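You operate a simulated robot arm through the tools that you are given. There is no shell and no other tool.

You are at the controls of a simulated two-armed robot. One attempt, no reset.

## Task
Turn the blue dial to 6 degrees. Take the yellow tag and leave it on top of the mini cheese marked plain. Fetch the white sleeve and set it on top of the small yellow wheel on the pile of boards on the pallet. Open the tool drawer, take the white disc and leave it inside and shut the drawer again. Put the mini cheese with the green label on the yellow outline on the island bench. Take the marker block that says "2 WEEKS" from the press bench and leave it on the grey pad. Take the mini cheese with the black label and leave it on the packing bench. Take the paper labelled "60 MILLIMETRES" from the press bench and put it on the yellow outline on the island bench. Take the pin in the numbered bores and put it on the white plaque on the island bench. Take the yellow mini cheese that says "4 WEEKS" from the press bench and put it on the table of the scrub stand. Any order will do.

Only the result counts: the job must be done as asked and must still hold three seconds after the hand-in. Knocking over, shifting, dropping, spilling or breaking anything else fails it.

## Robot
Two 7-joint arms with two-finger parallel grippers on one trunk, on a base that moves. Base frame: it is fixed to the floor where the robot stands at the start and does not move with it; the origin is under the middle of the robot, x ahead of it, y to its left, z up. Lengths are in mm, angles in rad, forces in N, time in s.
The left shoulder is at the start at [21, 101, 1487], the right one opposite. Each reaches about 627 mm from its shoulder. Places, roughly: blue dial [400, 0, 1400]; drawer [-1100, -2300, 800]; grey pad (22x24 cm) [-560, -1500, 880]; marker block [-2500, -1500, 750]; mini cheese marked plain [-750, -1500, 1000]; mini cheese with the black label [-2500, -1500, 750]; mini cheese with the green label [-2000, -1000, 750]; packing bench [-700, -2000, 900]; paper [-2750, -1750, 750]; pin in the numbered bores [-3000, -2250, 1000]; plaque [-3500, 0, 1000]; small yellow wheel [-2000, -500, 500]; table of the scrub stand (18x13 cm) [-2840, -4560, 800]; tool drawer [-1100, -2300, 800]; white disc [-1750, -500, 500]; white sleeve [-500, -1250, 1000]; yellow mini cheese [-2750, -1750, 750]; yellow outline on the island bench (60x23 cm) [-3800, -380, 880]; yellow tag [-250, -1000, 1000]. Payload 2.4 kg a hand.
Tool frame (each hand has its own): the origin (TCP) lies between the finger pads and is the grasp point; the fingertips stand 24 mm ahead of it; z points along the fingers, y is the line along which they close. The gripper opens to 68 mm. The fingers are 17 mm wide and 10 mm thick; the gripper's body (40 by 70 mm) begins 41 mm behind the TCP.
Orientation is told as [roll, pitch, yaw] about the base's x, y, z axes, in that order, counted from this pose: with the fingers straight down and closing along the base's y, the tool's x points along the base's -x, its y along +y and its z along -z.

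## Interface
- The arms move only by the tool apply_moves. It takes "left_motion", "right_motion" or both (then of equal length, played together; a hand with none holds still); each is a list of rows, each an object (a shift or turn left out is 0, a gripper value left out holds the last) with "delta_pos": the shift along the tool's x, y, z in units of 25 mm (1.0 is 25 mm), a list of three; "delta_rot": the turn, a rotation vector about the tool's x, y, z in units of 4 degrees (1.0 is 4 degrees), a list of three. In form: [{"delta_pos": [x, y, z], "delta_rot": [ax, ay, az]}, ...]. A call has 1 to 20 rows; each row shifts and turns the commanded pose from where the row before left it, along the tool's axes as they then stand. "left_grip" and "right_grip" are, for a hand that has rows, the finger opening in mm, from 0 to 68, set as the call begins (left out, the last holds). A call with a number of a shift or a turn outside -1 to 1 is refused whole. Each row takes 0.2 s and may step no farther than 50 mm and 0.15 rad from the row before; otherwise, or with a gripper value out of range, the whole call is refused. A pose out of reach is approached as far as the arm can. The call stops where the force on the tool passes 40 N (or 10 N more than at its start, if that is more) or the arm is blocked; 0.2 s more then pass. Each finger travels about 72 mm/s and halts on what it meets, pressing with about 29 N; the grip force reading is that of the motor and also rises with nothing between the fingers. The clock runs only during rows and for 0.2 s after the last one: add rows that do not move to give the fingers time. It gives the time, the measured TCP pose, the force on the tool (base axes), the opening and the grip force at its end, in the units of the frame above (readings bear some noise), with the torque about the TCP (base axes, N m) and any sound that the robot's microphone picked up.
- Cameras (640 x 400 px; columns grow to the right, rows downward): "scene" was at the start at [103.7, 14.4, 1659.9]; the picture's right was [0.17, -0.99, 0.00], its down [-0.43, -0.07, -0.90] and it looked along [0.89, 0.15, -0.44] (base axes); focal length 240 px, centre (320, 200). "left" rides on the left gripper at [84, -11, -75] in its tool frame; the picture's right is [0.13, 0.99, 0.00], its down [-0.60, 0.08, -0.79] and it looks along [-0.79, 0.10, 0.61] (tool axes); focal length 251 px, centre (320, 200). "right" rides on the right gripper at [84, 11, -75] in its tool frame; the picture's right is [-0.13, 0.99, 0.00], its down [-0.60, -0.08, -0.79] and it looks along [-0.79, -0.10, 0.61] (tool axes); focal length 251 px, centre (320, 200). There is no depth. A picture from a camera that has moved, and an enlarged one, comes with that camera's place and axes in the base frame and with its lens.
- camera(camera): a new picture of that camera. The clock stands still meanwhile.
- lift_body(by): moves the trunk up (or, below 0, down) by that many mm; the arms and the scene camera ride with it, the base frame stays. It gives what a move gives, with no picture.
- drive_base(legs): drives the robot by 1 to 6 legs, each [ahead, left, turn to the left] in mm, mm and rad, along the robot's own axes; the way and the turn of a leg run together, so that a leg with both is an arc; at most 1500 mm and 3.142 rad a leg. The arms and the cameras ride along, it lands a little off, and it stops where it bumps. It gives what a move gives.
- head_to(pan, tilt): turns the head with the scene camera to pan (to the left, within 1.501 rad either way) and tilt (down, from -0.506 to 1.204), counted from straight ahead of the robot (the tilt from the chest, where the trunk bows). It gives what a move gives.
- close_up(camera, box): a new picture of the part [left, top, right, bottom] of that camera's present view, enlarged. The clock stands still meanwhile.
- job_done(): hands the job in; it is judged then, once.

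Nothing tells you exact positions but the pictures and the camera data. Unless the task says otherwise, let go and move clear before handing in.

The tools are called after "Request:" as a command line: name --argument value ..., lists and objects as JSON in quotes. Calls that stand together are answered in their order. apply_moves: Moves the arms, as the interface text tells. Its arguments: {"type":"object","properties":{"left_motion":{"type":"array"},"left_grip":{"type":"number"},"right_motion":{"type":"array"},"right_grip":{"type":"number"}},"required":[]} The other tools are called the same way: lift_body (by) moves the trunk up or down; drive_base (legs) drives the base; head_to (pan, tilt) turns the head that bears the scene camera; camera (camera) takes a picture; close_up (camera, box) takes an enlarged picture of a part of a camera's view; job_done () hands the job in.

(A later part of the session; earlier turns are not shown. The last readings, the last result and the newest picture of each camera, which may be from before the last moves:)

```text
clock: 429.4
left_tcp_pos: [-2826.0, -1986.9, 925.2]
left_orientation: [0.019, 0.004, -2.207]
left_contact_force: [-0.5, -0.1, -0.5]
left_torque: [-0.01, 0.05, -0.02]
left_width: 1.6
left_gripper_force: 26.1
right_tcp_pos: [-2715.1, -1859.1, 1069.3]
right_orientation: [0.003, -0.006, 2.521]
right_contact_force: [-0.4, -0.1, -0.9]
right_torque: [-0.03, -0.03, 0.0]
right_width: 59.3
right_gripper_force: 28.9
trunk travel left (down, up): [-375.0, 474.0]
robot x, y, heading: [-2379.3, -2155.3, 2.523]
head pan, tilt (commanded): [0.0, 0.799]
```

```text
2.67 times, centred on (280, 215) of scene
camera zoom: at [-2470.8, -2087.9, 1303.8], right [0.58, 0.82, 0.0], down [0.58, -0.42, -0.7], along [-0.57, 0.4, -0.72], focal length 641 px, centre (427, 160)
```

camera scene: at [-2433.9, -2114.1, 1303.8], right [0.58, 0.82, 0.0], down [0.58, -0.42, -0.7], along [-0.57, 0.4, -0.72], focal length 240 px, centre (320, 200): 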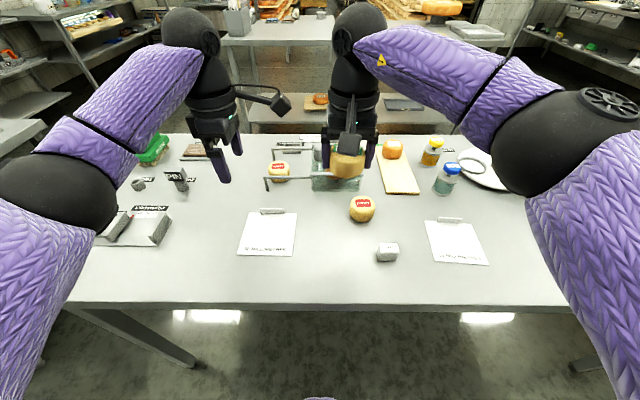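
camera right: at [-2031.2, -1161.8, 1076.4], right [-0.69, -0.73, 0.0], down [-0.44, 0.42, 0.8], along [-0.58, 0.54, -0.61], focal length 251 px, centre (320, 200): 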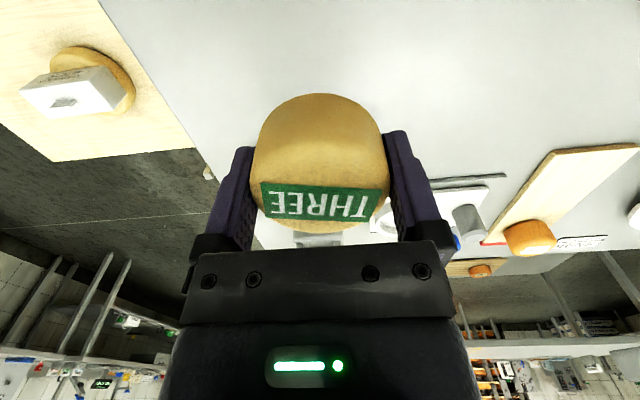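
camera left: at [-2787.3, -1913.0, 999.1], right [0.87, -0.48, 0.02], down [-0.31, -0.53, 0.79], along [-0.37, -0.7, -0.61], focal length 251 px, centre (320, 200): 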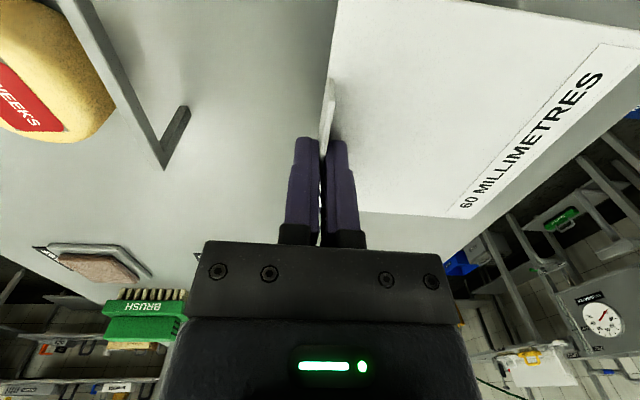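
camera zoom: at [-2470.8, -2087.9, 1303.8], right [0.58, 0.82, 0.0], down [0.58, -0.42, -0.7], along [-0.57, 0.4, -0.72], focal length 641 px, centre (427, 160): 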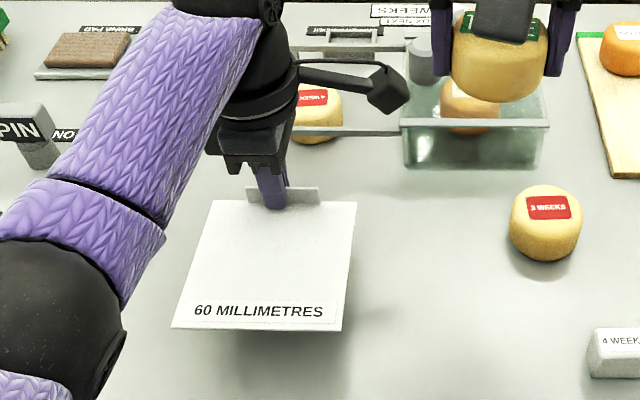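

The paper is held level by its tab. I raise it and look around for the way to the island bench.

Request:
apply_moves --left_motion '[{"delta_pos": [0, 0.3, -0.9]}, {"delta_pos": [0, 0.3, -0.9]}, {"delta_pos": [0, 0.3, -0.9]}, {"delta_pos": [0, 0.3, -0.9]}, {"delta_pos": [0, 0.3, -0.9]}, {"delta_pos": [0, 0.3, -0.9]}]'

Request:
drive_base --legs '[[-250, 0, 0]]'

Request:
head_to --pan 0.9 --tilt 0.35

Request:
camera --camera "scene"

Request:
head_to --pan 0.0 --tilt 0.3

Request:
camera --camera "scene"

Request:
head_to --pan -0.8 --tilt 0.35

Request:
camera --camera "scene"

```text
clock: 430.8
left_tcp_pos: [-2793.5, -2012.1, 1059.1]
left_orientation: [0.019, 0.007, -2.205]
left_contact_force: [-0.7, 0.5, 0.4]
left_torque: [0.0, 0.03, -0.01]
left_width: 1.5
left_gripper_force: 26.3
right_tcp_pos: [-2715.9, -1859.4, 1069.6]
right_orientation: [0.003, -0.004, 2.523]
right_contact_force: [0.9, 0.1, -1.5]
right_torque: [0.01, 0.0, 0.0]
right_width: 59.3
right_gripper_force: 29.2
trunk travel left (down, up): [-375.0, 474.0]
robot x, y, heading: [-2379.0, -2152.9, 2.525]
head pan, tilt (commanded): [0.0, 0.799]
```

```text
clock: 432.6
left_tcp_pos: [-2587.2, -2157.6, 1059.0]
left_orientation: [0.021, 0.006, -2.203]
left_contact_force: [0.3, 0.1, -0.9]
left_torque: [0.02, 0.06, 0.01]
left_width: 1.9
left_gripper_force: 26.0
right_tcp_pos: [-2509.2, -2006.2, 1068.9]
right_orientation: [0.003, -0.005, 2.525]
right_contact_force: [0.2, -0.1, -1.7]
right_torque: [0.0, 0.05, 0.01]
right_width: 59.4
right_gripper_force: 29.4
trunk travel left (down, up): [-375.0, 474.0]
robot x, y, heading: [-2171.5, -2298.0, 2.525]
head pan, tilt (commanded): [0.0, 0.799]
```

```text
clock: 433.8
left_tcp_pos: [-2588.2, -2158.7, 1060.2]
left_orientation: [0.021, 0.004, -2.204]
left_contact_force: [0.7, -0.5, -0.2]
left_torque: [-0.03, -0.01, 0.02]
left_width: 1.5
left_gripper_force: 26.0
right_tcp_pos: [-2509.6, -2006.3, 1069.4]
right_orientation: [0.004, -0.006, 2.528]
right_contact_force: [0.4, 0.0, -0.4]
right_torque: [0.0, 0.0, -0.02]
right_width: 59.0
right_gripper_force: 28.3
trunk travel left (down, up): [-375.0, 474.0]
robot x, y, heading: [-2171.7, -2299.9, 2.529]
head pan, tilt (commanded): [0.901, 0.351]
```

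```text
taken
camera scene: at [-2288.0, -2307.3, 1343.4], right [-0.28, 0.96, 0.0], down [0.33, 0.1, -0.94], along [-0.9, -0.26, -0.34], focal length 240 px, centre (320, 200)
```

scene: 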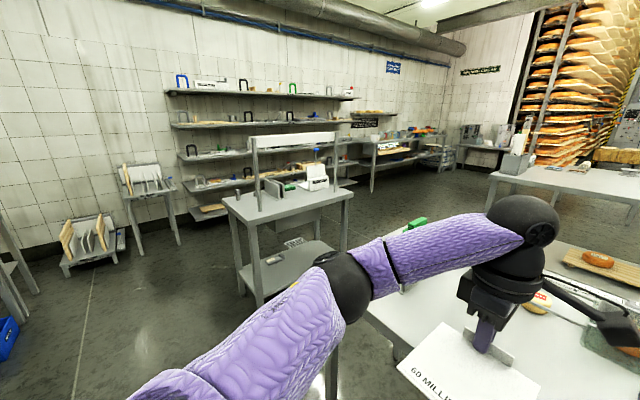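

```text
clock: 435.0
left_tcp_pos: [-2588.1, -2158.5, 1060.2]
left_orientation: [0.019, 0.004, -2.202]
left_contact_force: [-0.3, -0.3, 0.1]
left_torque: [0.01, 0.03, 0.0]
left_width: 1.8
left_gripper_force: 25.8
right_tcp_pos: [-2510.2, -2006.1, 1068.5]
right_orientation: [0.003, -0.006, 2.527]
right_contact_force: [0.5, 0.4, -1.7]
right_torque: [0.0, -0.02, 0.01]
right_width: 59.3
right_gripper_force: 28.7
trunk travel left (down, up): [-375.0, 474.0]
robot x, y, heading: [-2170.4, -2300.8, 2.524]
head pan, tilt (commanded): [0.0, 0.3]
```

```text
taken
camera scene: at [-2274.9, -2227.3, 1348.1], right [0.58, 0.82, 0.0], down [0.24, -0.17, -0.96], along [-0.78, 0.55, -0.3], focal length 240 px, centre (320, 200)
```

scene: 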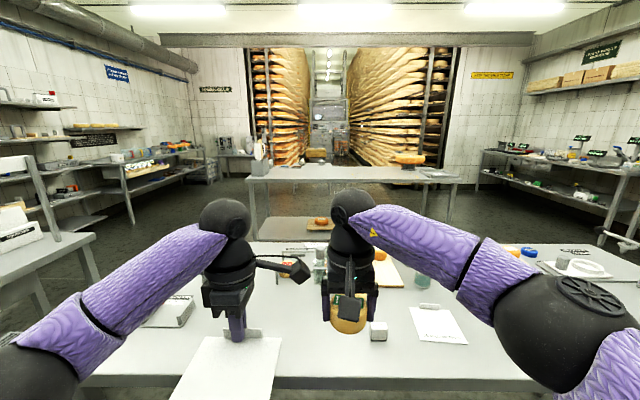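

```text
clock: 436.1
left_tcp_pos: [-2588.4, -2158.3, 1059.6]
left_orientation: [0.02, 0.005, -2.202]
left_contact_force: [-0.2, 0.8, -0.8]
left_torque: [0.0, 0.03, -0.01]
left_width: 1.6
left_gripper_force: 25.8
right_tcp_pos: [-2510.9, -2005.2, 1068.7]
right_orientation: [0.005, -0.003, 2.527]
right_contact_force: [0.0, 0.4, -1.0]
right_torque: [-0.01, 0.0, -0.01]
right_width: 59.2
right_gripper_force: 29.4
trunk travel left (down, up): [-375.0, 474.0]
robot x, y, heading: [-2171.5, -2298.3, 2.524]
head pan, tilt (commanded): [-0.799, 0.351]
```

```text
taken
camera scene: at [-2213.1, -2189.2, 1343.4], right [0.99, 0.16, 0.0], down [0.05, -0.34, -0.94], along [-0.15, 0.93, -0.34], focal length 240 px, centre (320, 200)
```

scene: 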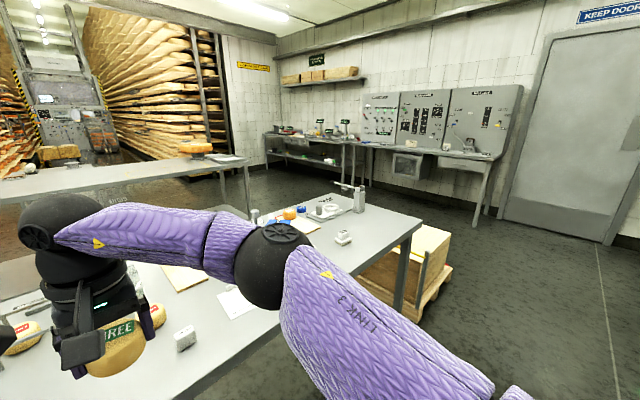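

There is a clear way round the pallet's near end. I strafe right (keeping the heading), then forward past the pallet, then left to the island bench.

Request:
drive_base --legs '[[0, -1330, 0], [0, -1330, 0]]'

Request:
head_to --pan 0.0 --tilt 0.5

Request:
camera --camera "scene"

```text
clock: 448.9
left_tcp_pos: [-1069.0, -7.6, 1059.1]
left_orientation: [0.017, 0.005, -2.198]
left_contact_force: [-0.3, 0.6, 0.2]
left_torque: [0.0, 0.0, -0.02]
left_width: 1.8
left_gripper_force: 26.2
right_tcp_pos: [-991.6, 143.1, 1069.6]
right_orientation: [0.002, -0.005, 2.528]
right_contact_force: [-0.3, -1.1, -1.6]
right_torque: [0.0, 0.02, 0.01]
right_width: 59.1
right_gripper_force: 28.9
trunk travel left (down, up): [-375.0, 474.0]
robot x, y, heading: [-650.3, -147.2, 2.53]
head pan, tilt (commanded): [-0.799, 0.351]
```

```text
clock: 450.1
left_tcp_pos: [-1069.2, -7.6, 1060.6]
left_orientation: [0.018, 0.005, -2.2]
left_contact_force: [0.0, -0.1, 0.8]
left_torque: [0.04, 0.0, 0.01]
left_width: 1.7
left_gripper_force: 26.1
right_tcp_pos: [-991.1, 145.2, 1069.5]
right_orientation: [0.004, -0.006, 2.528]
right_contact_force: [-0.1, -0.6, -2.2]
right_torque: [0.0, 0.02, 0.01]
right_width: 59.2
right_gripper_force: 28.7
trunk travel left (down, up): [-375.0, 474.0]
robot x, y, heading: [-650.3, -148.7, 2.532]
head pan, tilt (commanded): [0.0, 0.499]
```

```text
taken
camera scene: at [-753.3, -76.7, 1329.7], right [0.58, 0.82, 0.0], down [0.39, -0.28, -0.88], along [-0.72, 0.5, -0.48], focal length 240 px, centre (320, 200)
```

scene: 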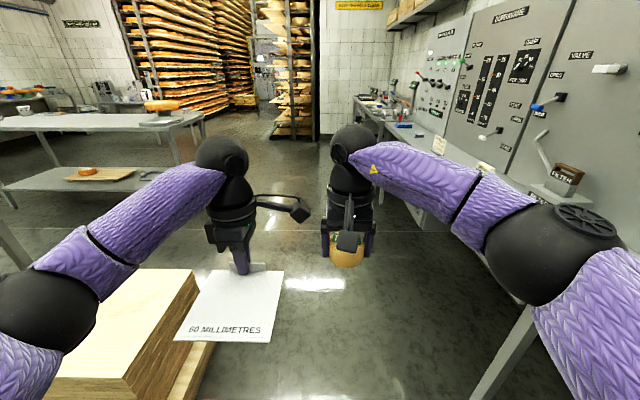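

The lane is clear. Forward past the pallet.

Request:
drive_base --legs '[[1450, 0, -0.01]]'

Request:
camera --camera "scene"

Request:
head_to --pan 1.1 --tilt 0.45

Request:
camera --camera "scene"

```text
clock: 457.2
left_tcp_pos: [-2233.5, 816.4, 1060.1]
left_orientation: [0.021, 0.005, -2.204]
left_contact_force: [-0.3, -0.6, 0.1]
left_torque: [0.01, 0.0, 0.02]
left_width: 1.8
left_gripper_force: 26.5
right_tcp_pos: [-2153.1, 969.0, 1069.7]
right_orientation: [0.003, -0.004, 2.525]
right_contact_force: [-0.1, -0.3, -1.3]
right_torque: [0.02, 0.01, 0.02]
right_width: 59.4
right_gripper_force: 29.0
trunk travel left (down, up): [-375.0, 474.0]
robot x, y, heading: [-1815.4, 672.5, 2.523]
head pan, tilt (commanded): [0.0, 0.499]
```

```text
taken
camera scene: at [-1917.5, 745.9, 1329.7], right [0.58, 0.82, 0.0], down [0.39, -0.28, -0.88], along [-0.72, 0.51, -0.48], focal length 240 px, centre (320, 200)
```

scene: 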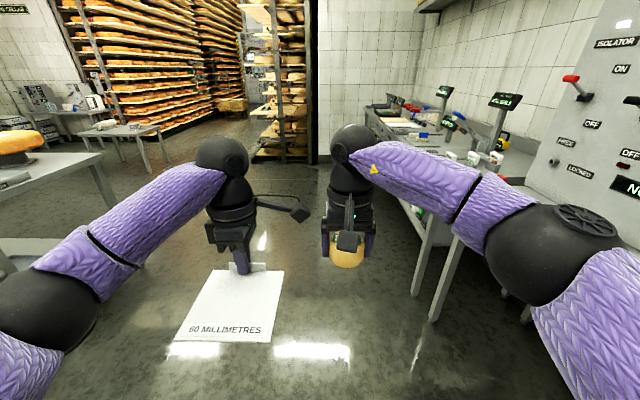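

```text
clock: 458.5
left_tcp_pos: [-2233.5, 816.5, 1060.8]
left_orientation: [0.02, 0.004, -2.204]
left_contact_force: [0.2, -0.3, 0.2]
left_torque: [0.02, -0.02, -0.01]
left_width: 1.7
left_gripper_force: 26.5
right_tcp_pos: [-2153.9, 968.0, 1069.9]
right_orientation: [0.004, -0.004, 2.523]
right_contact_force: [0.7, 0.6, -1.3]
right_torque: [0.0, 0.0, 0.02]
right_width: 58.9
right_gripper_force: 29.0
trunk travel left (down, up): [-375.0, 474.0]
robot x, y, heading: [-1818.5, 675.8, 2.529]
head pan, tilt (commanded): [1.1, 0.45]
```

```text
taken
camera scene: at [-1924.7, 650.6, 1334.2], right [-0.46, 0.89, 0.0], down [0.39, 0.2, -0.9], along [-0.8, -0.42, -0.44], focal length 240 px, centre (320, 200)
```

scene: 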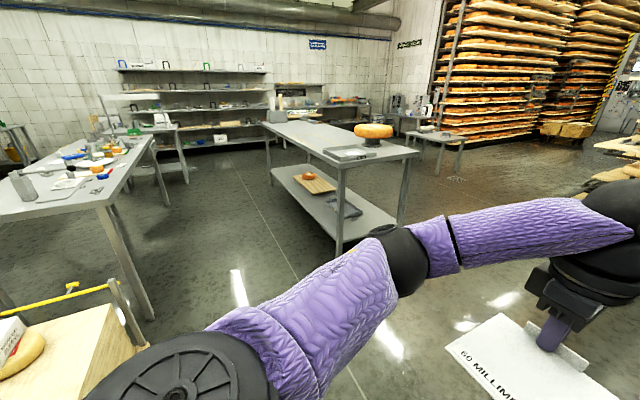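

The lane between press bench and island bench is open. I strafe left along it.

Request:
drive_base --legs '[[0, 950, 0], [0, 950, -0.006]]'

Request:
head_to --pan 0.0 --tilt 0.55

Request:
camera --camera "scene"

```text
clock: 468.0
left_tcp_pos: [-3332.8, -731.4, 1060.2]
left_orientation: [0.02, 0.005, -2.203]
left_contact_force: [-0.8, 0.4, -0.5]
left_torque: [-0.01, 0.02, 0.01]
left_width: 1.9
left_gripper_force: 26.8
right_tcp_pos: [-3254.8, -579.1, 1068.8]
right_orientation: [0.003, -0.004, 2.525]
right_contact_force: [-0.9, -0.8, -0.8]
right_torque: [-0.01, -0.03, 0.02]
right_width: 59.0
right_gripper_force: 29.0
trunk travel left (down, up): [-375.0, 474.0]
robot x, y, heading: [-2917.1, -875.8, 2.527]
head pan, tilt (commanded): [1.1, 0.45]
```

```text
clock: 469.3
left_tcp_pos: [-3332.8, -731.6, 1059.6]
left_orientation: [0.018, 0.006, -2.202]
left_contact_force: [0.0, -0.1, 0.4]
left_torque: [0.02, -0.02, 0.02]
left_width: 1.6
left_gripper_force: 26.1
right_tcp_pos: [-3253.9, -580.1, 1069.8]
right_orientation: [0.002, -0.006, 2.526]
right_contact_force: [-0.1, 0.0, -1.3]
right_torque: [0.03, 0.03, -0.02]
right_width: 59.2
right_gripper_force: 29.5
trunk travel left (down, up): [-375.0, 474.0]
robot x, y, heading: [-2915.6, -873.2, 2.524]
head pan, tilt (commanded): [0.0, 0.55]
```

```text
taken
camera scene: at [-3016.6, -801.9, 1325.1], right [0.58, 0.82, 0.0], down [0.43, -0.3, -0.85], along [-0.7, 0.49, -0.52], focal length 240 px, centre (320, 200)
```

scene: 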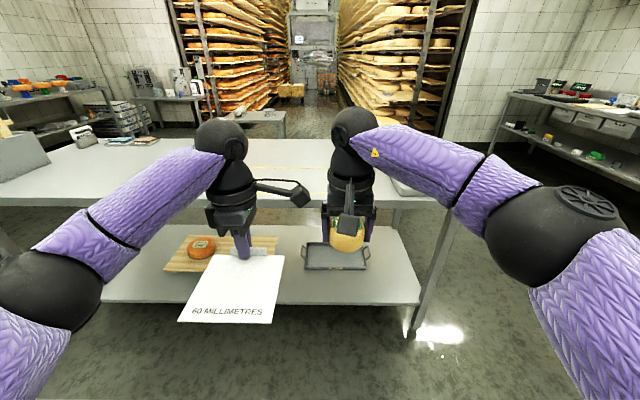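

I see the island bench; I zoom in on its top to find the yellow outline and the plaque.

Request:
close_up --camera "scene" --box '[200, 110, 480, 220]'

Request:
close_up --camera "left" --box '[0, 150, 400, 400]'

Request:
camera --camera "right"

```text
2.29 times, centred on (340, 165) of scene
camera zoom: at [-3016.6, -801.9, 1325.1], right [0.58, 0.82, 0.0], down [0.43, -0.3, -0.85], along [-0.7, 0.49, -0.52], focal length 549 px, centre (274, 280)
```

zoom: 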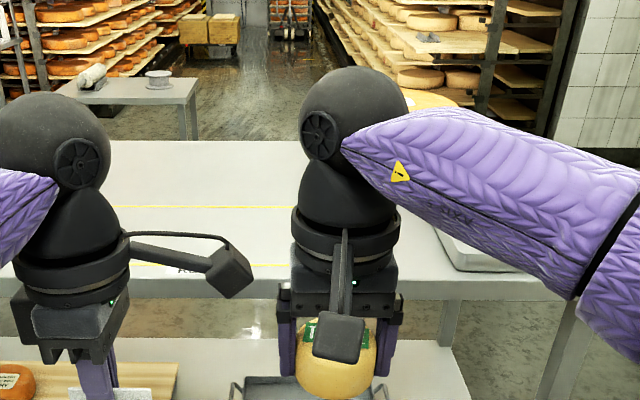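

```text
1.60 times, centred on (200, 275) of left
camera zoom: at [-3293.9, -658.0, 1134.8], right [0.88, -0.48, 0.02], down [-0.31, -0.53, 0.79], along [-0.37, -0.7, -0.61], focal length 402 px, centre (512, 80)
```

zoom: 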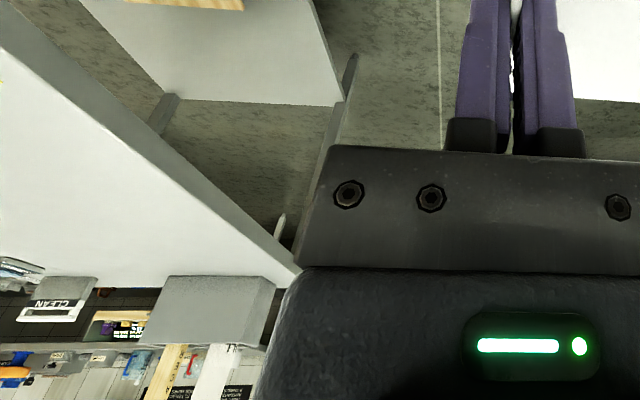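

```text
taken
camera right: at [-3193.9, -637.2, 1144.2], right [-0.68, -0.73, 0.0], down [-0.44, 0.41, 0.8], along [-0.59, 0.54, -0.61], focal length 251 px, centre (320, 200)
```

right: 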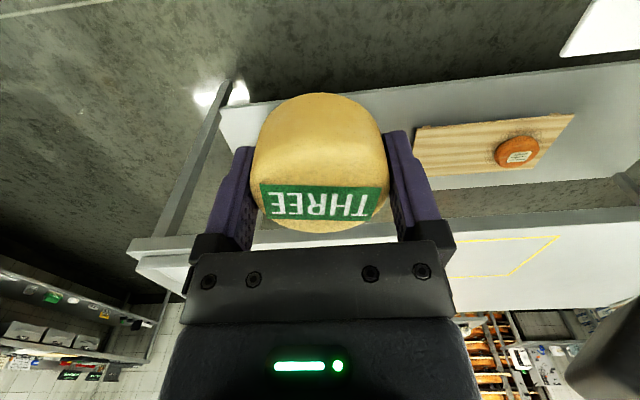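

The outline spans about U 2225–2823, N 2766–2995 on the bench top; both hands are already lined up with it. I drive forward to the bench.

Request:
drive_base --legs '[[555, 0, 0]]'

Request:
head_to --pan 0.0 --tilt 0.85

Request:
camera --camera "scene"

Request:
camera --camera "right"

Request:
camera --camera "left"

```text
clock: 472.5
left_tcp_pos: [-3784.2, -420.6, 1059.8]
left_orientation: [0.019, 0.004, -2.192]
left_contact_force: [-1.2, 0.3, -0.5]
left_torque: [0.02, -0.02, 0.02]
left_width: 1.8
left_gripper_force: 25.9
right_tcp_pos: [-3707.4, -268.3, 1069.6]
right_orientation: [0.003, -0.006, 2.535]
right_contact_force: [-0.2, 0.3, -1.6]
right_torque: [0.0, -0.01, -0.01]
right_width: 59.2
right_gripper_force: 29.2
trunk travel left (down, up): [-375.0, 474.0]
robot x, y, heading: [-3367.0, -560.0, 2.536]
head pan, tilt (commanded): [0.0, 0.55]
```

```text
clock: 473.3
left_tcp_pos: [-3784.0, -420.4, 1060.2]
left_orientation: [0.02, 0.005, -2.192]
left_contact_force: [-0.5, -0.1, -0.7]
left_torque: [-0.03, 0.04, 0.0]
left_width: 1.7
left_gripper_force: 26.1
right_tcp_pos: [-3708.0, -267.6, 1068.9]
right_orientation: [0.004, -0.006, 2.535]
right_contact_force: [0.2, 0.8, -1.2]
right_torque: [0.02, 0.03, 0.01]
right_width: 59.4
right_gripper_force: 28.8
trunk travel left (down, up): [-375.0, 474.0]
robot x, y, heading: [-3367.8, -559.6, 2.536]
head pan, tilt (commanded): [0.0, 0.85]
```

```text
taken
camera scene: at [-3458.5, -494.7, 1299.8], right [0.57, 0.82, 0.0], down [0.62, -0.43, -0.66], along [-0.54, 0.38, -0.75], focal length 240 px, centre (320, 200)
```

scene: 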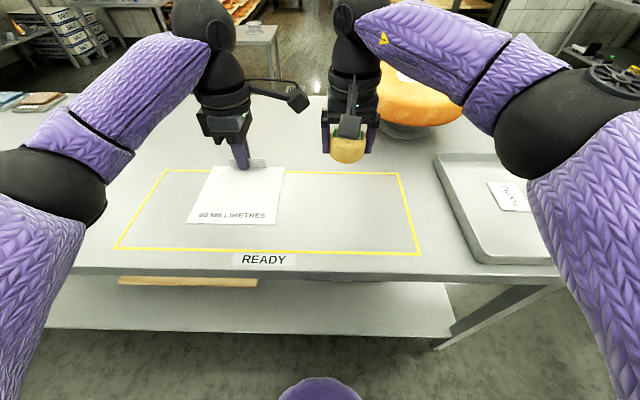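

```text
taken
camera right: at [-3646.9, -325.1, 1144.2], right [-0.67, -0.74, 0.0], down [-0.45, 0.41, 0.8], along [-0.59, 0.53, -0.61], focal length 251 px, centre (320, 200)
```

right: 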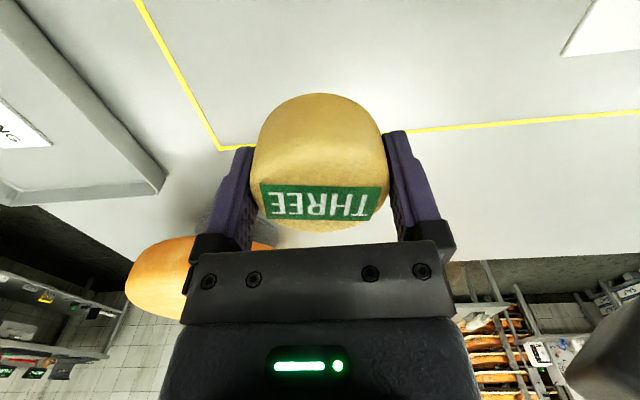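

```text
taken
camera left: at [-3746.7, -346.9, 1134.7], right [0.88, -0.47, 0.02], down [-0.3, -0.53, 0.79], along [-0.36, -0.7, -0.61], focal length 251 px, centre (320, 200)
```

left: 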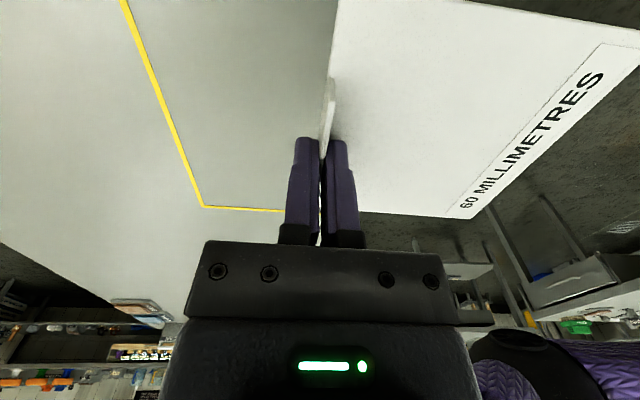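

The outline ("READY") is empty and right below. I step 28 mm closer, then set down the cheese with the right hand.

Request:
drive_base --legs '[[28, 0, -0.014]]'

Request:
apply_moves --right_motion '[{"delta_pos": [0.4, 0, 0.9]}, {"delta_pos": [0.4, 0, 0.9]}, {"delta_pos": [0, 0, 0.9]}, {"delta_pos": [0, 0, 0.9]}, {"delta_pos": [0, 0, 0.9]}, {"delta_pos": [0, 0, 0.9]}, {}]'

Request:
camera --camera "right"

Request:
camera --camera "scene"

```text
clock: 474.1
left_tcp_pos: [-3805.1, -398.0, 1060.3]
left_orientation: [0.021, 0.005, -2.206]
left_contact_force: [-0.5, -0.1, -0.6]
left_torque: [-0.05, 0.03, -0.03]
left_width: 1.6
left_gripper_force: 26.1
right_tcp_pos: [-3727.0, -246.4, 1069.1]
right_orientation: [0.003, -0.003, 2.524]
right_contact_force: [0.4, -0.9, -1.1]
right_torque: [0.01, -0.02, 0.02]
right_width: 59.4
right_gripper_force: 28.9
trunk travel left (down, up): [-375.0, 474.0]
robot x, y, heading: [-3388.0, -542.5, 2.52]
head pan, tilt (commanded): [0.0, 0.85]
```

```text
clock: 475.7
left_tcp_pos: [-3806.6, -399.1, 1060.8]
left_orientation: [0.017, 0.004, -2.205]
left_contact_force: [-0.1, 0.2, 0.4]
left_torque: [0.01, 0.0, -0.02]
left_width: 1.6
left_gripper_force: 26.1
right_tcp_pos: [-3710.3, -260.2, 933.9]
right_orientation: [0.004, -0.006, 2.522]
right_contact_force: [0.6, -0.6, -0.9]
right_torque: [0.05, 0.04, -0.02]
right_width: 59.2
right_gripper_force: 28.8
trunk travel left (down, up): [-375.0, 474.0]
robot x, y, heading: [-3390.9, -545.4, 2.525]
head pan, tilt (commanded): [0.0, 0.85]
```

```text
taken
camera right: at [-3650.0, -317.5, 1008.3], right [-0.68, -0.73, 0.0], down [-0.44, 0.41, 0.8], along [-0.58, 0.54, -0.61], focal length 251 px, centre (320, 200)
```

right: 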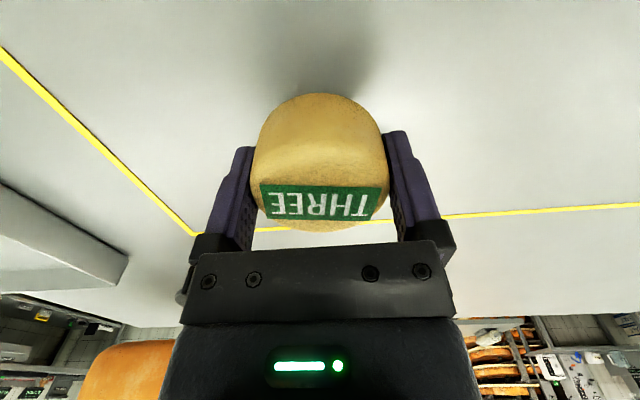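

```text
taken
camera scene: at [-3480.2, -477.4, 1299.8], right [0.58, 0.81, 0.0], down [0.61, -0.44, -0.66], along [-0.54, 0.38, -0.75], focal length 240 px, centre (320, 200)
```

scene: 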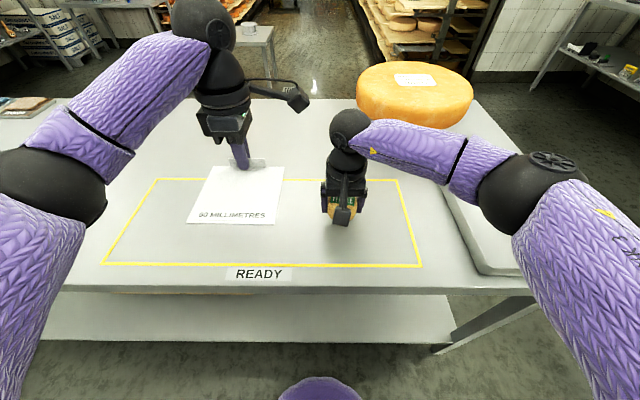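

Request:
apply_moves --right_motion '[{"delta_pos": [0, 0, 0.4]}, {"delta_pos": [0, 0, 0.3]}, {}]'

Request:
apply_moves --right_motion '[{"delta_pos": [0, 0, 0.1]}, {}]'

Request:
apply_moves --right_motion '[{"delta_pos": [0, 0, 0.1]}, {}]'

Request:
apply_moves --right_motion '[{"delta_pos": [0, 0, 0.1]}, {}]'

```text
clock: 476.5
left_tcp_pos: [-3806.2, -399.5, 1059.0]
left_orientation: [0.017, 0.006, -2.206]
left_contact_force: [-0.5, 0.8, -0.6]
left_torque: [-0.03, 0.01, -0.03]
left_width: 1.8
left_gripper_force: 26.2
right_tcp_pos: [-3711.2, -259.4, 917.2]
right_orientation: [0.003, -0.005, 2.521]
right_contact_force: [-0.7, 0.0, -1.2]
right_torque: [0.03, -0.01, 0.01]
right_width: 59.2
right_gripper_force: 29.5
trunk travel left (down, up): [-375.0, 474.0]
robot x, y, heading: [-3390.0, -543.7, 2.524]
head pan, tilt (commanded): [0.0, 0.85]
```

```text
clock: 477.1
left_tcp_pos: [-3804.7, -398.6, 1059.5]
left_orientation: [0.021, 0.005, -2.206]
left_contact_force: [0.5, 0.3, 0.1]
left_torque: [-0.01, 0.01, 0.01]
left_width: 1.7
left_gripper_force: 26.5
right_tcp_pos: [-3711.0, -257.3, 914.0]
right_orientation: [0.005, -0.006, 2.521]
right_contact_force: [-0.8, 0.5, -0.6]
right_torque: [-0.01, 0.02, 0.07]
right_width: 59.2
right_gripper_force: 29.0
trunk travel left (down, up): [-375.0, 474.0]
robot x, y, heading: [-3388.6, -547.8, 2.52]
head pan, tilt (commanded): [0.0, 0.85]
```

```text
clock: 477.7
left_tcp_pos: [-3804.6, -399.0, 1060.4]
left_orientation: [0.02, 0.007, -2.206]
left_contact_force: [-0.7, 0.4, -0.2]
left_torque: [0.03, -0.01, -0.02]
left_width: 1.8
left_gripper_force: 26.3
right_tcp_pos: [-3711.8, -258.3, 910.9]
right_orientation: [0.004, -0.006, 2.523]
right_contact_force: [0.5, 0.3, -0.8]
right_torque: [-0.01, -0.02, -0.01]
right_width: 59.5
right_gripper_force: 29.5
trunk travel left (down, up): [-375.0, 474.0]
robot x, y, heading: [-3392.8, -543.5, 2.522]
head pan, tilt (commanded): [0.0, 0.85]
```

```text
clock: 478.3
left_tcp_pos: [-3804.5, -399.4, 1059.8]
left_orientation: [0.018, 0.006, -2.207]
left_contact_force: [-0.3, 0.1, -0.6]
left_torque: [0.01, 0.02, 0.0]
left_width: 1.6
left_gripper_force: 26.6
right_tcp_pos: [-3711.6, -258.4, 908.5]
right_orientation: [0.004, -0.005, 2.522]
right_contact_force: [0.0, -0.9, -1.2]
right_torque: [0.01, -0.02, -0.01]
right_width: 59.2
right_gripper_force: 29.1
trunk travel left (down, up): [-375.0, 474.0]
robot x, y, heading: [-3393.3, -545.4, 2.527]
head pan, tilt (commanded): [0.0, 0.85]
```

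Request:
apply_moves --right_motion '[{"delta_pos": [0, 0, 0.1]}, {}]'

Request:
apply_moves --right_motion '[{"delta_pos": [0, 0, 0.1]}, {}]'

Request:
camera --camera "right"

```text
clock: 478.9
left_tcp_pos: [-3804.7, -400.0, 1059.9]
left_orientation: [0.019, 0.007, -2.206]
left_contact_force: [-0.3, -0.7, -0.8]
left_torque: [0.01, -0.02, -0.01]
left_width: 1.7
left_gripper_force: 26.2
right_tcp_pos: [-3711.0, -257.7, 908.3]
right_orientation: [0.003, -0.007, 2.522]
right_contact_force: [-3.7, 3.7, 18.7]
right_torque: [0.13, -0.24, 0.07]
right_width: 59.4
right_gripper_force: 28.5
trunk travel left (down, up): [-375.0, 474.0]
robot x, y, heading: [-3393.1, -541.4, 2.522]
head pan, tilt (commanded): [0.0, 0.85]
```

```text
clock: 479.5
left_tcp_pos: [-3803.9, -399.9, 1061.3]
left_orientation: [0.018, 0.005, -2.206]
left_contact_force: [-0.5, 0.9, -0.1]
left_torque: [0.03, 0.01, -0.01]
left_width: 2.1
left_gripper_force: 26.5
right_tcp_pos: [-3711.2, -259.3, 903.6]
right_orientation: [0.002, -0.006, 2.523]
right_contact_force: [-2.6, 3.1, 24.6]
right_torque: [0.14, -0.02, -0.03]
right_width: 59.2
right_gripper_force: 29.1
trunk travel left (down, up): [-375.0, 474.0]
robot x, y, heading: [-3387.1, -543.1, 2.521]
head pan, tilt (commanded): [0.0, 0.85]
```

```text
taken
camera right: at [-3649.9, -317.5, 979.6], right [-0.68, -0.73, 0.0], down [-0.44, 0.41, 0.8], along [-0.59, 0.54, -0.6], focal length 251 px, centre (320, 200)
```

right: 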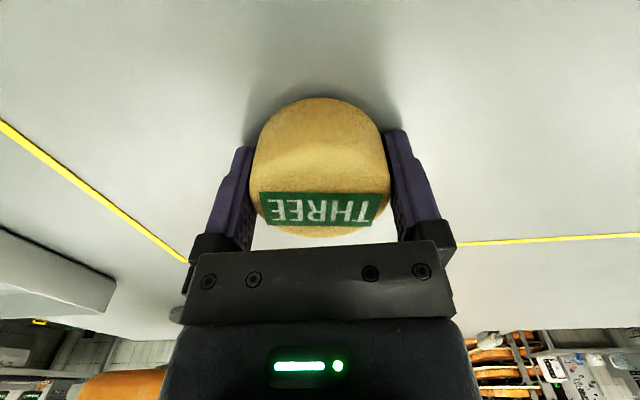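

THREE touches down. Ease up, release and lift away.

Request:
apply_moves --right_motion '[{"delta_pos": [0, 0, -0.1]}, {}]'

Request:
apply_moves --right_motion '[{}, {}, {}]' --right_grip 68

Request:
apply_moves --right_motion '[{"delta_pos": [0, 0, -0.4]}, {"delta_pos": [0, 0, -0.8]}, {"delta_pos": [0, 0, -0.9]}, {"delta_pos": [0, 0, -0.9]}, {"delta_pos": [0.3, -0.4, -0.9]}, {"delta_pos": [0.3, -0.4, -0.9]}]'

Request:
camera --camera "scene"

```text
clock: 480.1
left_tcp_pos: [-3806.6, -398.7, 1059.5]
left_orientation: [0.02, 0.005, -2.206]
left_contact_force: [-0.2, -0.4, 0.2]
left_torque: [0.01, 0.05, 0.01]
left_width: 1.9
left_gripper_force: 26.2
right_tcp_pos: [-3710.3, -260.0, 905.7]
right_orientation: [0.001, -0.003, 2.522]
right_contact_force: [0.6, 0.7, -1.0]
right_torque: [0.02, -0.01, -0.02]
right_width: 59.1
right_gripper_force: 29.1
trunk travel left (down, up): [-375.0, 474.0]
robot x, y, heading: [-3388.4, -540.9, 2.521]
head pan, tilt (commanded): [0.0, 0.85]
```

```text
clock: 480.9
left_tcp_pos: [-3805.1, -400.4, 1060.1]
left_orientation: [0.02, 0.006, -2.206]
left_contact_force: [-0.7, 0.2, -0.7]
left_torque: [0.03, -0.02, 0.02]
left_width: 1.9
left_gripper_force: 26.0
right_tcp_pos: [-3710.4, -258.7, 906.8]
right_orientation: [0.005, -0.005, 2.521]
right_contact_force: [0.5, 0.8, -0.5]
right_torque: [0.02, -0.01, -0.02]
right_width: 68.1
right_gripper_force: 0.2
trunk travel left (down, up): [-375.0, 474.0]
robot x, y, heading: [-3388.4, -544.9, 2.52]
head pan, tilt (commanded): [0.0, 0.85]
```

```text
clock: 482.3
left_tcp_pos: [-3806.5, -398.3, 1059.3]
left_orientation: [0.019, 0.005, -2.205]
left_contact_force: [-0.1, 0.5, 0.7]
left_torque: [0.01, 0.02, 0.02]
left_width: 1.7
left_gripper_force: 26.4
right_tcp_pos: [-3690.3, -250.8, 1026.0]
right_orientation: [0.002, -0.005, 2.521]
right_contact_force: [-0.1, 1.3, 0.3]
right_torque: [0.01, -0.01, -0.01]
right_width: 68.1
right_gripper_force: 0.0
trunk travel left (down, up): [-375.0, 474.0]
robot x, y, heading: [-3388.7, -544.6, 2.522]
head pan, tilt (commanded): [0.0, 0.85]
```

```text
taken
camera scene: at [-3480.0, -477.5, 1299.8], right [0.58, 0.81, 0.0], down [0.61, -0.44, -0.66], along [-0.54, 0.38, -0.75], focal length 240 px, centre (320, 200)
```

scene: 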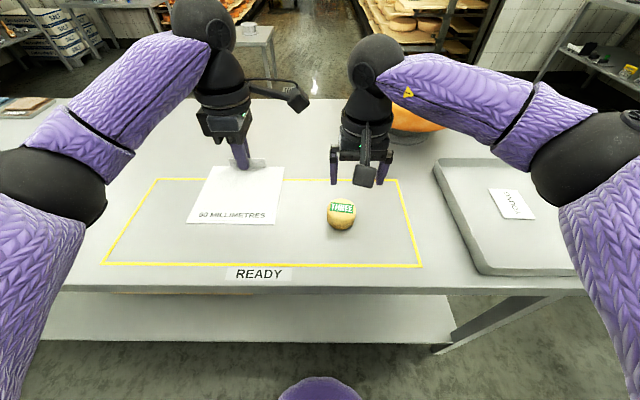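

THREE is inside the outline. Now the paper: forward 32 mm and down.

Request:
apply_moves --left_motion '[{"delta_pos": [0, -0.65, 0.9]}, {"delta_pos": [0, -0.65, 0.9]}, {"delta_pos": [0, 0, 0.9]}, {"delta_pos": [0, 0, 0.9]}, {"delta_pos": [0, 0, 0.9]}, {"delta_pos": [0, 0, 0.7]}, {}]'

Request:
camera --camera "scene"

Request:
camera --camera "left"

```text
clock: 483.9
left_tcp_pos: [-3828.6, -381.4, 928.2]
left_orientation: [0.02, 0.005, -2.206]
left_contact_force: [0.0, -0.3, 0.4]
left_torque: [0.01, 0.04, 0.02]
left_width: 1.9
left_gripper_force: 26.2
right_tcp_pos: [-3690.0, -250.7, 1026.5]
right_orientation: [0.004, -0.004, 2.521]
right_contact_force: [-0.1, -0.3, 0.0]
right_torque: [-0.01, 0.02, 0.04]
right_width: 67.9
right_gripper_force: 0.1
trunk travel left (down, up): [-375.0, 474.0]
robot x, y, heading: [-3387.3, -540.4, 2.528]
head pan, tilt (commanded): [0.0, 0.85]
```

```text
taken
camera scene: at [-3480.1, -477.5, 1299.8], right [0.58, 0.81, 0.0], down [0.61, -0.44, -0.66], along [-0.54, 0.38, -0.75], focal length 240 px, centre (320, 200)
```

scene: 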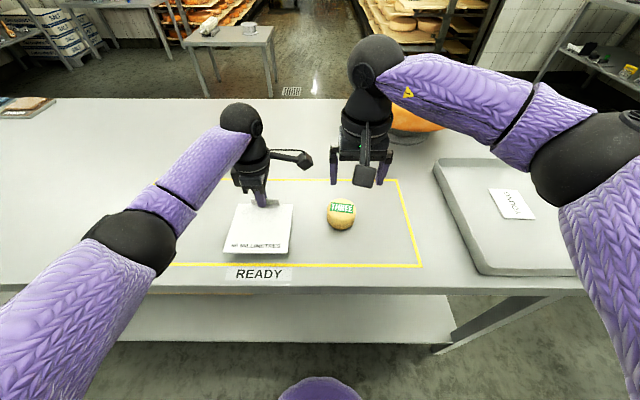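

```text
taken
camera left: at [-3789.1, -307.8, 1003.2], right [0.87, -0.48, 0.02], down [-0.31, -0.53, 0.79], along [-0.37, -0.7, -0.61], focal length 251 px, centre (320, 200)
```

left: 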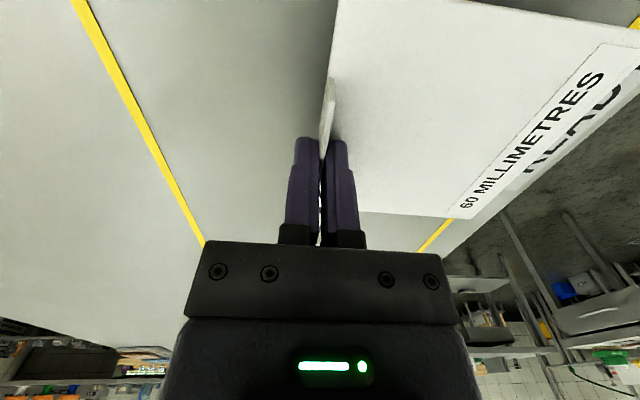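

Request:
apply_moves --left_motion '[{"delta_pos": [0, -0.1, 0.3]}, {"delta_pos": [0, -0.1, 0.3]}, {}]'

Request:
apply_moves --left_motion '[{"delta_pos": [0, 0, 0.1]}, {}]'

Request:
apply_moves --left_motion '[{"delta_pos": [0, 0, 0.1]}, {}]'

Request:
close_up --camera "scene" --box '[180, 150, 380, 290]'

```text
clock: 484.7
left_tcp_pos: [-3833.2, -377.2, 913.4]
left_orientation: [0.02, 0.005, -2.206]
left_contact_force: [-1.3, -0.4, -0.4]
left_torque: [0.01, -0.01, 0.0]
left_width: 1.8
left_gripper_force: 25.9
right_tcp_pos: [-3690.5, -251.9, 1025.8]
right_orientation: [0.002, -0.006, 2.522]
right_contact_force: [0.5, -0.3, -0.3]
right_torque: [-0.02, -0.01, 0.02]
right_width: 68.1
right_gripper_force: 0.0
trunk travel left (down, up): [-375.0, 474.0]
robot x, y, heading: [-3387.8, -544.7, 2.523]
head pan, tilt (commanded): [0.0, 0.85]
```

```text
clock: 485.3
left_tcp_pos: [-3832.2, -377.7, 911.3]
left_orientation: [0.02, 0.005, -2.207]
left_contact_force: [-0.3, 0.5, -0.1]
left_torque: [0.0, 0.02, 0.0]
left_width: 1.7
left_gripper_force: 25.3
right_tcp_pos: [-3689.0, -251.6, 1026.2]
right_orientation: [0.002, -0.006, 2.522]
right_contact_force: [0.7, 0.6, 0.1]
right_torque: [-0.01, -0.03, 0.02]
right_width: 67.9
right_gripper_force: 0.1
trunk travel left (down, up): [-375.0, 474.0]
robot x, y, heading: [-3389.8, -543.7, 2.528]
head pan, tilt (commanded): [0.0, 0.85]
```

```text
clock: 485.9
left_tcp_pos: [-3832.3, -377.8, 908.1]
left_orientation: [0.02, 0.007, -2.207]
left_contact_force: [0.7, -1.2, 0.0]
left_torque: [0.03, 0.0, 0.01]
left_width: 1.8
left_gripper_force: 26.3
right_tcp_pos: [-3690.3, -251.6, 1026.5]
right_orientation: [0.004, -0.005, 2.522]
right_contact_force: [-0.8, 0.2, 0.4]
right_torque: [-0.03, 0.05, 0.01]
right_width: 67.9
right_gripper_force: 0.0
trunk travel left (down, up): [-375.0, 474.0]
robot x, y, heading: [-3390.9, -542.7, 2.521]
head pan, tilt (commanded): [0.0, 0.85]
```

```text
2.86 times, centred on (280, 220) of scene
camera zoom: at [-3480.1, -477.5, 1299.8], right [0.58, 0.81, 0.0], down [0.61, -0.44, -0.66], along [-0.54, 0.38, -0.75], focal length 686 px, centre (434, 143)
```

zoom: 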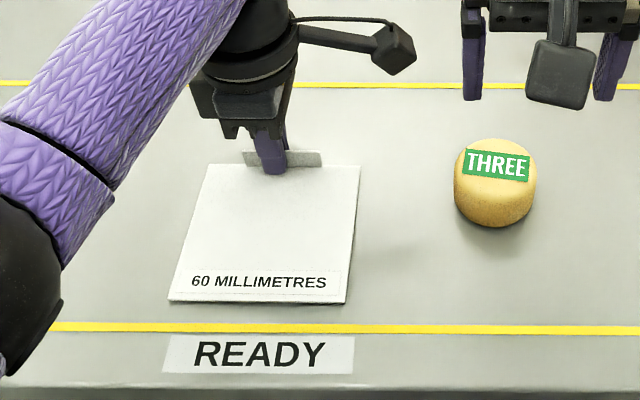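

Request:
apply_moves --left_motion '[{"delta_pos": [0, 0, 0.08]}, {}]'

Request:
apply_moves --left_motion '[{"delta_pos": [0, 0, 0.08]}, {}]'

Request:
apply_moves --left_motion '[{"delta_pos": [0, 0, 0.08]}, {}]'

```text
clock: 486.5
left_tcp_pos: [-3831.9, -378.0, 907.6]
left_orientation: [0.017, 0.004, -2.206]
left_contact_force: [-2.0, 0.4, 13.8]
left_torque: [0.09, 0.08, -0.01]
left_width: 2.0
left_gripper_force: 26.1
right_tcp_pos: [-3689.3, -251.8, 1027.1]
right_orientation: [0.006, -0.005, 2.524]
right_contact_force: [-0.8, -0.1, -0.9]
right_torque: [-0.01, 0.03, 0.0]
right_width: 68.0
right_gripper_force: 0.0
trunk travel left (down, up): [-375.0, 474.0]
robot x, y, heading: [-3391.1, -541.7, 2.524]
head pan, tilt (commanded): [0.0, 0.85]
```

```text
clock: 487.1
left_tcp_pos: [-3832.2, -378.4, 906.0]
left_orientation: [0.016, 0.007, -2.207]
left_contact_force: [-3.2, 1.3, 28.3]
left_torque: [0.11, 0.09, 0.05]
left_width: 1.7
left_gripper_force: 26.1
right_tcp_pos: [-3688.2, -253.3, 1028.0]
right_orientation: [0.002, -0.008, 2.521]
right_contact_force: [0.0, -0.5, 0.0]
right_torque: [-0.01, -0.02, -0.02]
right_width: 68.1
right_gripper_force: 0.2
trunk travel left (down, up): [-375.0, 474.0]
robot x, y, heading: [-3389.7, -540.4, 2.519]
head pan, tilt (commanded): [0.0, 0.85]
```

```text
clock: 487.6
left_tcp_pos: [-3832.8, -376.9, 906.4]
left_orientation: [0.009, 0.009, -2.206]
left_contact_force: [2.6, -1.5, 17.9]
left_torque: [-0.22, 0.09, -0.01]
left_width: 1.8
left_gripper_force: 25.8
right_tcp_pos: [-3688.7, -252.5, 1026.7]
right_orientation: [0.004, -0.007, 2.522]
right_contact_force: [-0.7, -0.7, -0.2]
right_torque: [0.02, -0.02, 0.03]
right_width: 68.0
right_gripper_force: 0.1
trunk travel left (down, up): [-375.0, 474.0]
robot x, y, heading: [-3386.9, -544.4, 2.522]
head pan, tilt (commanded): [0.0, 0.85]
stopped in row 2 (left hand): the force on the tool passed its limit at 42 N (the readings are from after the stop); the commanded pose is now the measured one
```

Paper is on the bench. I relieve, open the fingers and lift away.

Request:
apply_moves --left_motion '[{"delta_pos": [0, 0, -0.08]}, {}]'

Request:
apply_moves --left_motion '[{}, {}, {}]' --left_grip 36

Request:
apply_moves --left_motion '[{"delta_pos": [0, 0, -0.4]}, {"delta_pos": [0, 0, -0.8]}, {"delta_pos": [0, 0, -0.9]}, {"delta_pos": [0, 0, -0.9]}, {"delta_pos": [0, 0, -0.9]}]'

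Request:
camera --camera "scene"

Request:
close_up --camera "scene" --box '[430, 140, 590, 290]'

```text
clock: 488.2
left_tcp_pos: [-3833.4, -376.5, 906.9]
left_orientation: [0.016, 0.005, -2.208]
left_contact_force: [2.0, -0.3, 4.9]
left_torque: [-0.04, -0.01, 0.03]
left_width: 1.7
left_gripper_force: 26.4
right_tcp_pos: [-3688.5, -252.0, 1026.4]
right_orientation: [0.004, -0.004, 2.521]
right_contact_force: [-0.1, 0.2, 0.5]
right_torque: [0.04, 0.0, -0.02]
right_width: 68.0
right_gripper_force: 0.0
trunk travel left (down, up): [-375.0, 474.0]
robot x, y, heading: [-3386.6, -541.3, 2.523]
head pan, tilt (commanded): [0.0, 0.85]
```

```text
clock: 489.0
left_tcp_pos: [-3832.6, -376.2, 906.3]
left_orientation: [0.015, 0.005, -2.206]
left_contact_force: [-0.3, -0.7, -0.8]
left_torque: [-0.01, 0.0, -0.01]
left_width: 35.7
left_gripper_force: 0.0
right_tcp_pos: [-3689.1, -252.0, 1026.4]
right_orientation: [0.005, -0.005, 2.522]
right_contact_force: [0.4, -0.2, -0.4]
right_torque: [0.0, -0.02, 0.04]
right_width: 68.1
right_gripper_force: 0.2
trunk travel left (down, up): [-375.0, 474.0]
robot x, y, heading: [-3389.2, -542.4, 2.521]
head pan, tilt (commanded): [0.0, 0.85]
```

```text
clock: 490.2
left_tcp_pos: [-3834.5, -377.8, 1006.2]
left_orientation: [0.015, 0.005, -2.208]
left_contact_force: [-0.3, 0.1, 0.0]
left_torque: [0.0, 0.01, -0.01]
left_width: 36.0
left_gripper_force: 0.1
right_tcp_pos: [-3689.5, -251.8, 1026.2]
right_orientation: [0.003, -0.004, 2.522]
right_contact_force: [-0.2, -0.6, -0.8]
right_torque: [0.02, 0.03, 0.02]
right_width: 67.8
right_gripper_force: 0.0
trunk travel left (down, up): [-375.0, 474.0]
robot x, y, heading: [-3387.6, -543.0, 2.52]
head pan, tilt (commanded): [0.0, 0.85]
```

```text
taken
camera scene: at [-3480.1, -477.5, 1299.8], right [0.58, 0.81, 0.0], down [0.61, -0.44, -0.66], along [-0.54, 0.38, -0.75], focal length 240 px, centre (320, 200)
```

scene: 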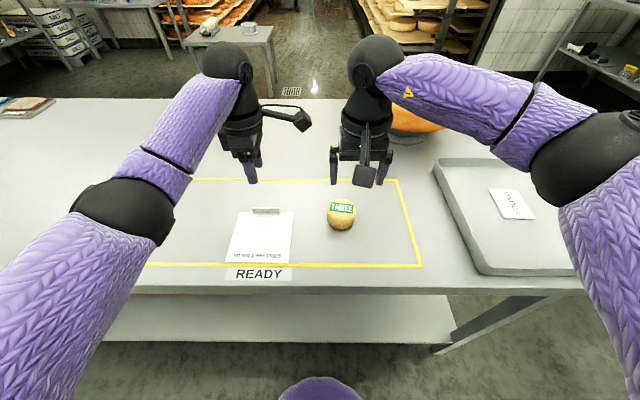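

```text
2.67 times, centred on (510, 215) of scene
camera zoom: at [-3480.1, -477.5, 1299.8], right [0.58, 0.81, 0.0], down [0.61, -0.44, -0.66], along [-0.54, 0.38, -0.75], focal length 641 px, centre (-187, 160)
```

zoom: 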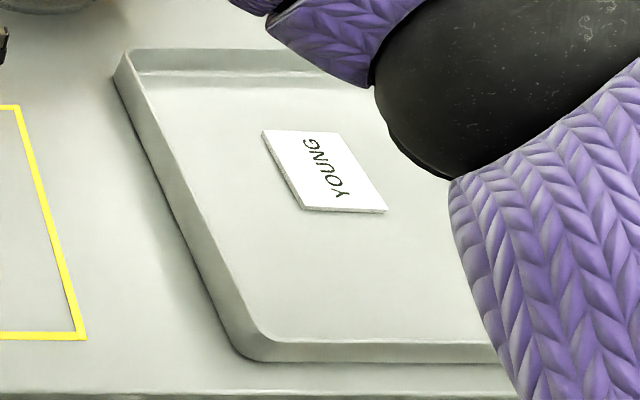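

The paper lies inside the outline next to THREE, and the white plaque ("YOUNG") is in the tray at the right. Next I fetch the pin: I back off, turn the left hand back to normal and turn around to the press bench's far side.

Request:
drive_base --legs '[[-430, 0, 0]]'

Request:
apply_moves --left_motion '[{"delta_rot": [0, 0, 1]}, {"delta_rot": [0, 0, 1]}, {"delta_rot": [0, 0, 1]}, {"delta_rot": [0, 0, 1]}, {"delta_rot": [0, 0, 1]}, {"delta_rot": [0, 0, 1]}, {"delta_rot": [0, 0, 1]}, {"delta_rot": [0, 0, 1]}, {"delta_rot": [0, 0, 1]}, {"delta_rot": [0, 0, 1]}, {"delta_rot": [0, 0, 1]}, {"delta_rot": [0, 0, 1]}, {"delta_rot": [0, 0, 1]}, {"delta_rot": [0, 0, 1]}, {"delta_rot": [0, 0, 1]}, {"delta_rot": [0, 0, 1]}, {"delta_rot": [0, 0, 1]}, {"delta_rot": [0, 0, 1]}, {"delta_rot": [0, 0, 1]}, {"delta_rot": [0, 0, 1]}]' --left_grip 68

Request:
apply_moves --left_motion '[{"delta_rot": [0, 0, 1], "delta_pos": [0, 0, -0.8]}, {"delta_rot": [0, 0, 1], "delta_pos": [0, 0, -0.8]}, {"delta_pos": [0, 0, -0.8]}]'

Request:
drive_base --legs '[[0, 0, 1.571], [0, 0, 1.569]]'

Request:
camera --camera "scene"

```text
clock: 492.8
left_tcp_pos: [-3475.4, -632.0, 1006.2]
left_orientation: [0.015, 0.007, -2.205]
left_contact_force: [0.5, 0.5, -0.4]
left_torque: [-0.01, -0.01, -0.02]
left_width: 35.9
left_gripper_force: 0.1
right_tcp_pos: [-3332.7, -505.9, 1027.2]
right_orientation: [0.004, -0.006, 2.521]
right_contact_force: [-0.5, -0.2, 0.7]
right_torque: [0.01, -0.01, 0.01]
right_width: 68.0
right_gripper_force: 0.0
trunk travel left (down, up): [-375.0, 474.0]
robot x, y, heading: [-3029.3, -794.4, 2.522]
head pan, tilt (commanded): [0.0, 0.85]
```

```text
clock: 497.0
left_tcp_pos: [-3476.6, -631.6, 1006.6]
left_orientation: [-0.004, 0.014, 2.679]
left_contact_force: [0.4, 0.4, 0.4]
left_torque: [-0.02, 0.0, 0.0]
left_width: 68.0
left_gripper_force: 0.1
right_tcp_pos: [-3331.6, -506.0, 1026.3]
right_orientation: [0.002, -0.004, 2.522]
right_contact_force: [0.5, -0.3, 0.3]
right_torque: [-0.02, 0.0, 0.0]
right_width: 67.9
right_gripper_force: 0.0
trunk travel left (down, up): [-375.0, 474.0]
robot x, y, heading: [-3027.4, -798.3, 2.522]
head pan, tilt (commanded): [0.0, 0.85]
```

```text
clock: 497.8
left_tcp_pos: [-3476.7, -630.3, 1065.3]
left_orientation: [-0.005, 0.015, 2.539]
left_contact_force: [0.2, -0.1, -0.1]
left_torque: [-0.03, 0.01, 0.0]
left_width: 68.3
left_gripper_force: 0.0
right_tcp_pos: [-3332.5, -506.5, 1027.3]
right_orientation: [0.004, -0.006, 2.522]
right_contact_force: [-0.1, 0.5, -1.1]
right_torque: [0.01, 0.02, 0.0]
right_width: 68.0
right_gripper_force: 0.1
trunk travel left (down, up): [-375.0, 474.0]
robot x, y, heading: [-3029.1, -795.7, 2.527]
head pan, tilt (commanded): [0.0, 0.85]
```

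```text
clock: 505.9
left_tcp_pos: [-2581.0, -955.6, 1065.4]
left_orientation: [-0.005, 0.016, -0.583]
left_contact_force: [0.2, -0.2, 0.4]
left_torque: [0.01, -0.02, 0.0]
left_width: 68.0
left_gripper_force: 0.0
right_tcp_pos: [-2727.0, -1082.9, 1026.2]
right_orientation: [0.002, -0.005, -0.601]
right_contact_force: [0.3, -0.6, 0.5]
right_torque: [0.0, 0.02, 0.02]
right_width: 67.9
right_gripper_force: 0.1
trunk travel left (down, up): [-375.0, 474.0]
robot x, y, heading: [-3030.2, -798.0, -0.6]
head pan, tilt (commanded): [0.0, 0.85]
```

```text
taken
camera scene: at [-2935.8, -862.3, 1299.8], right [-0.57, -0.82, 0.0], down [-0.62, 0.42, -0.66], along [0.54, -0.37, -0.75], focal length 240 px, centre (320, 200)
```

scene: 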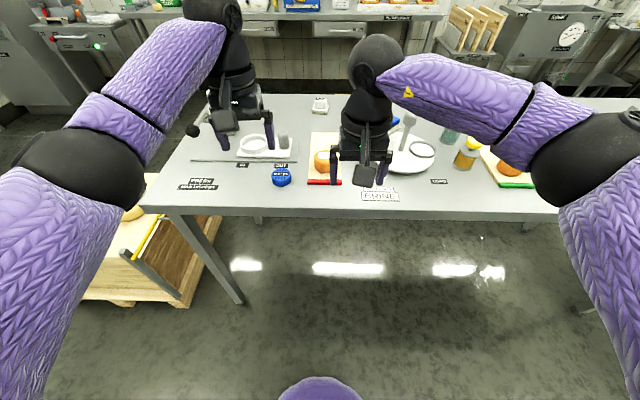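

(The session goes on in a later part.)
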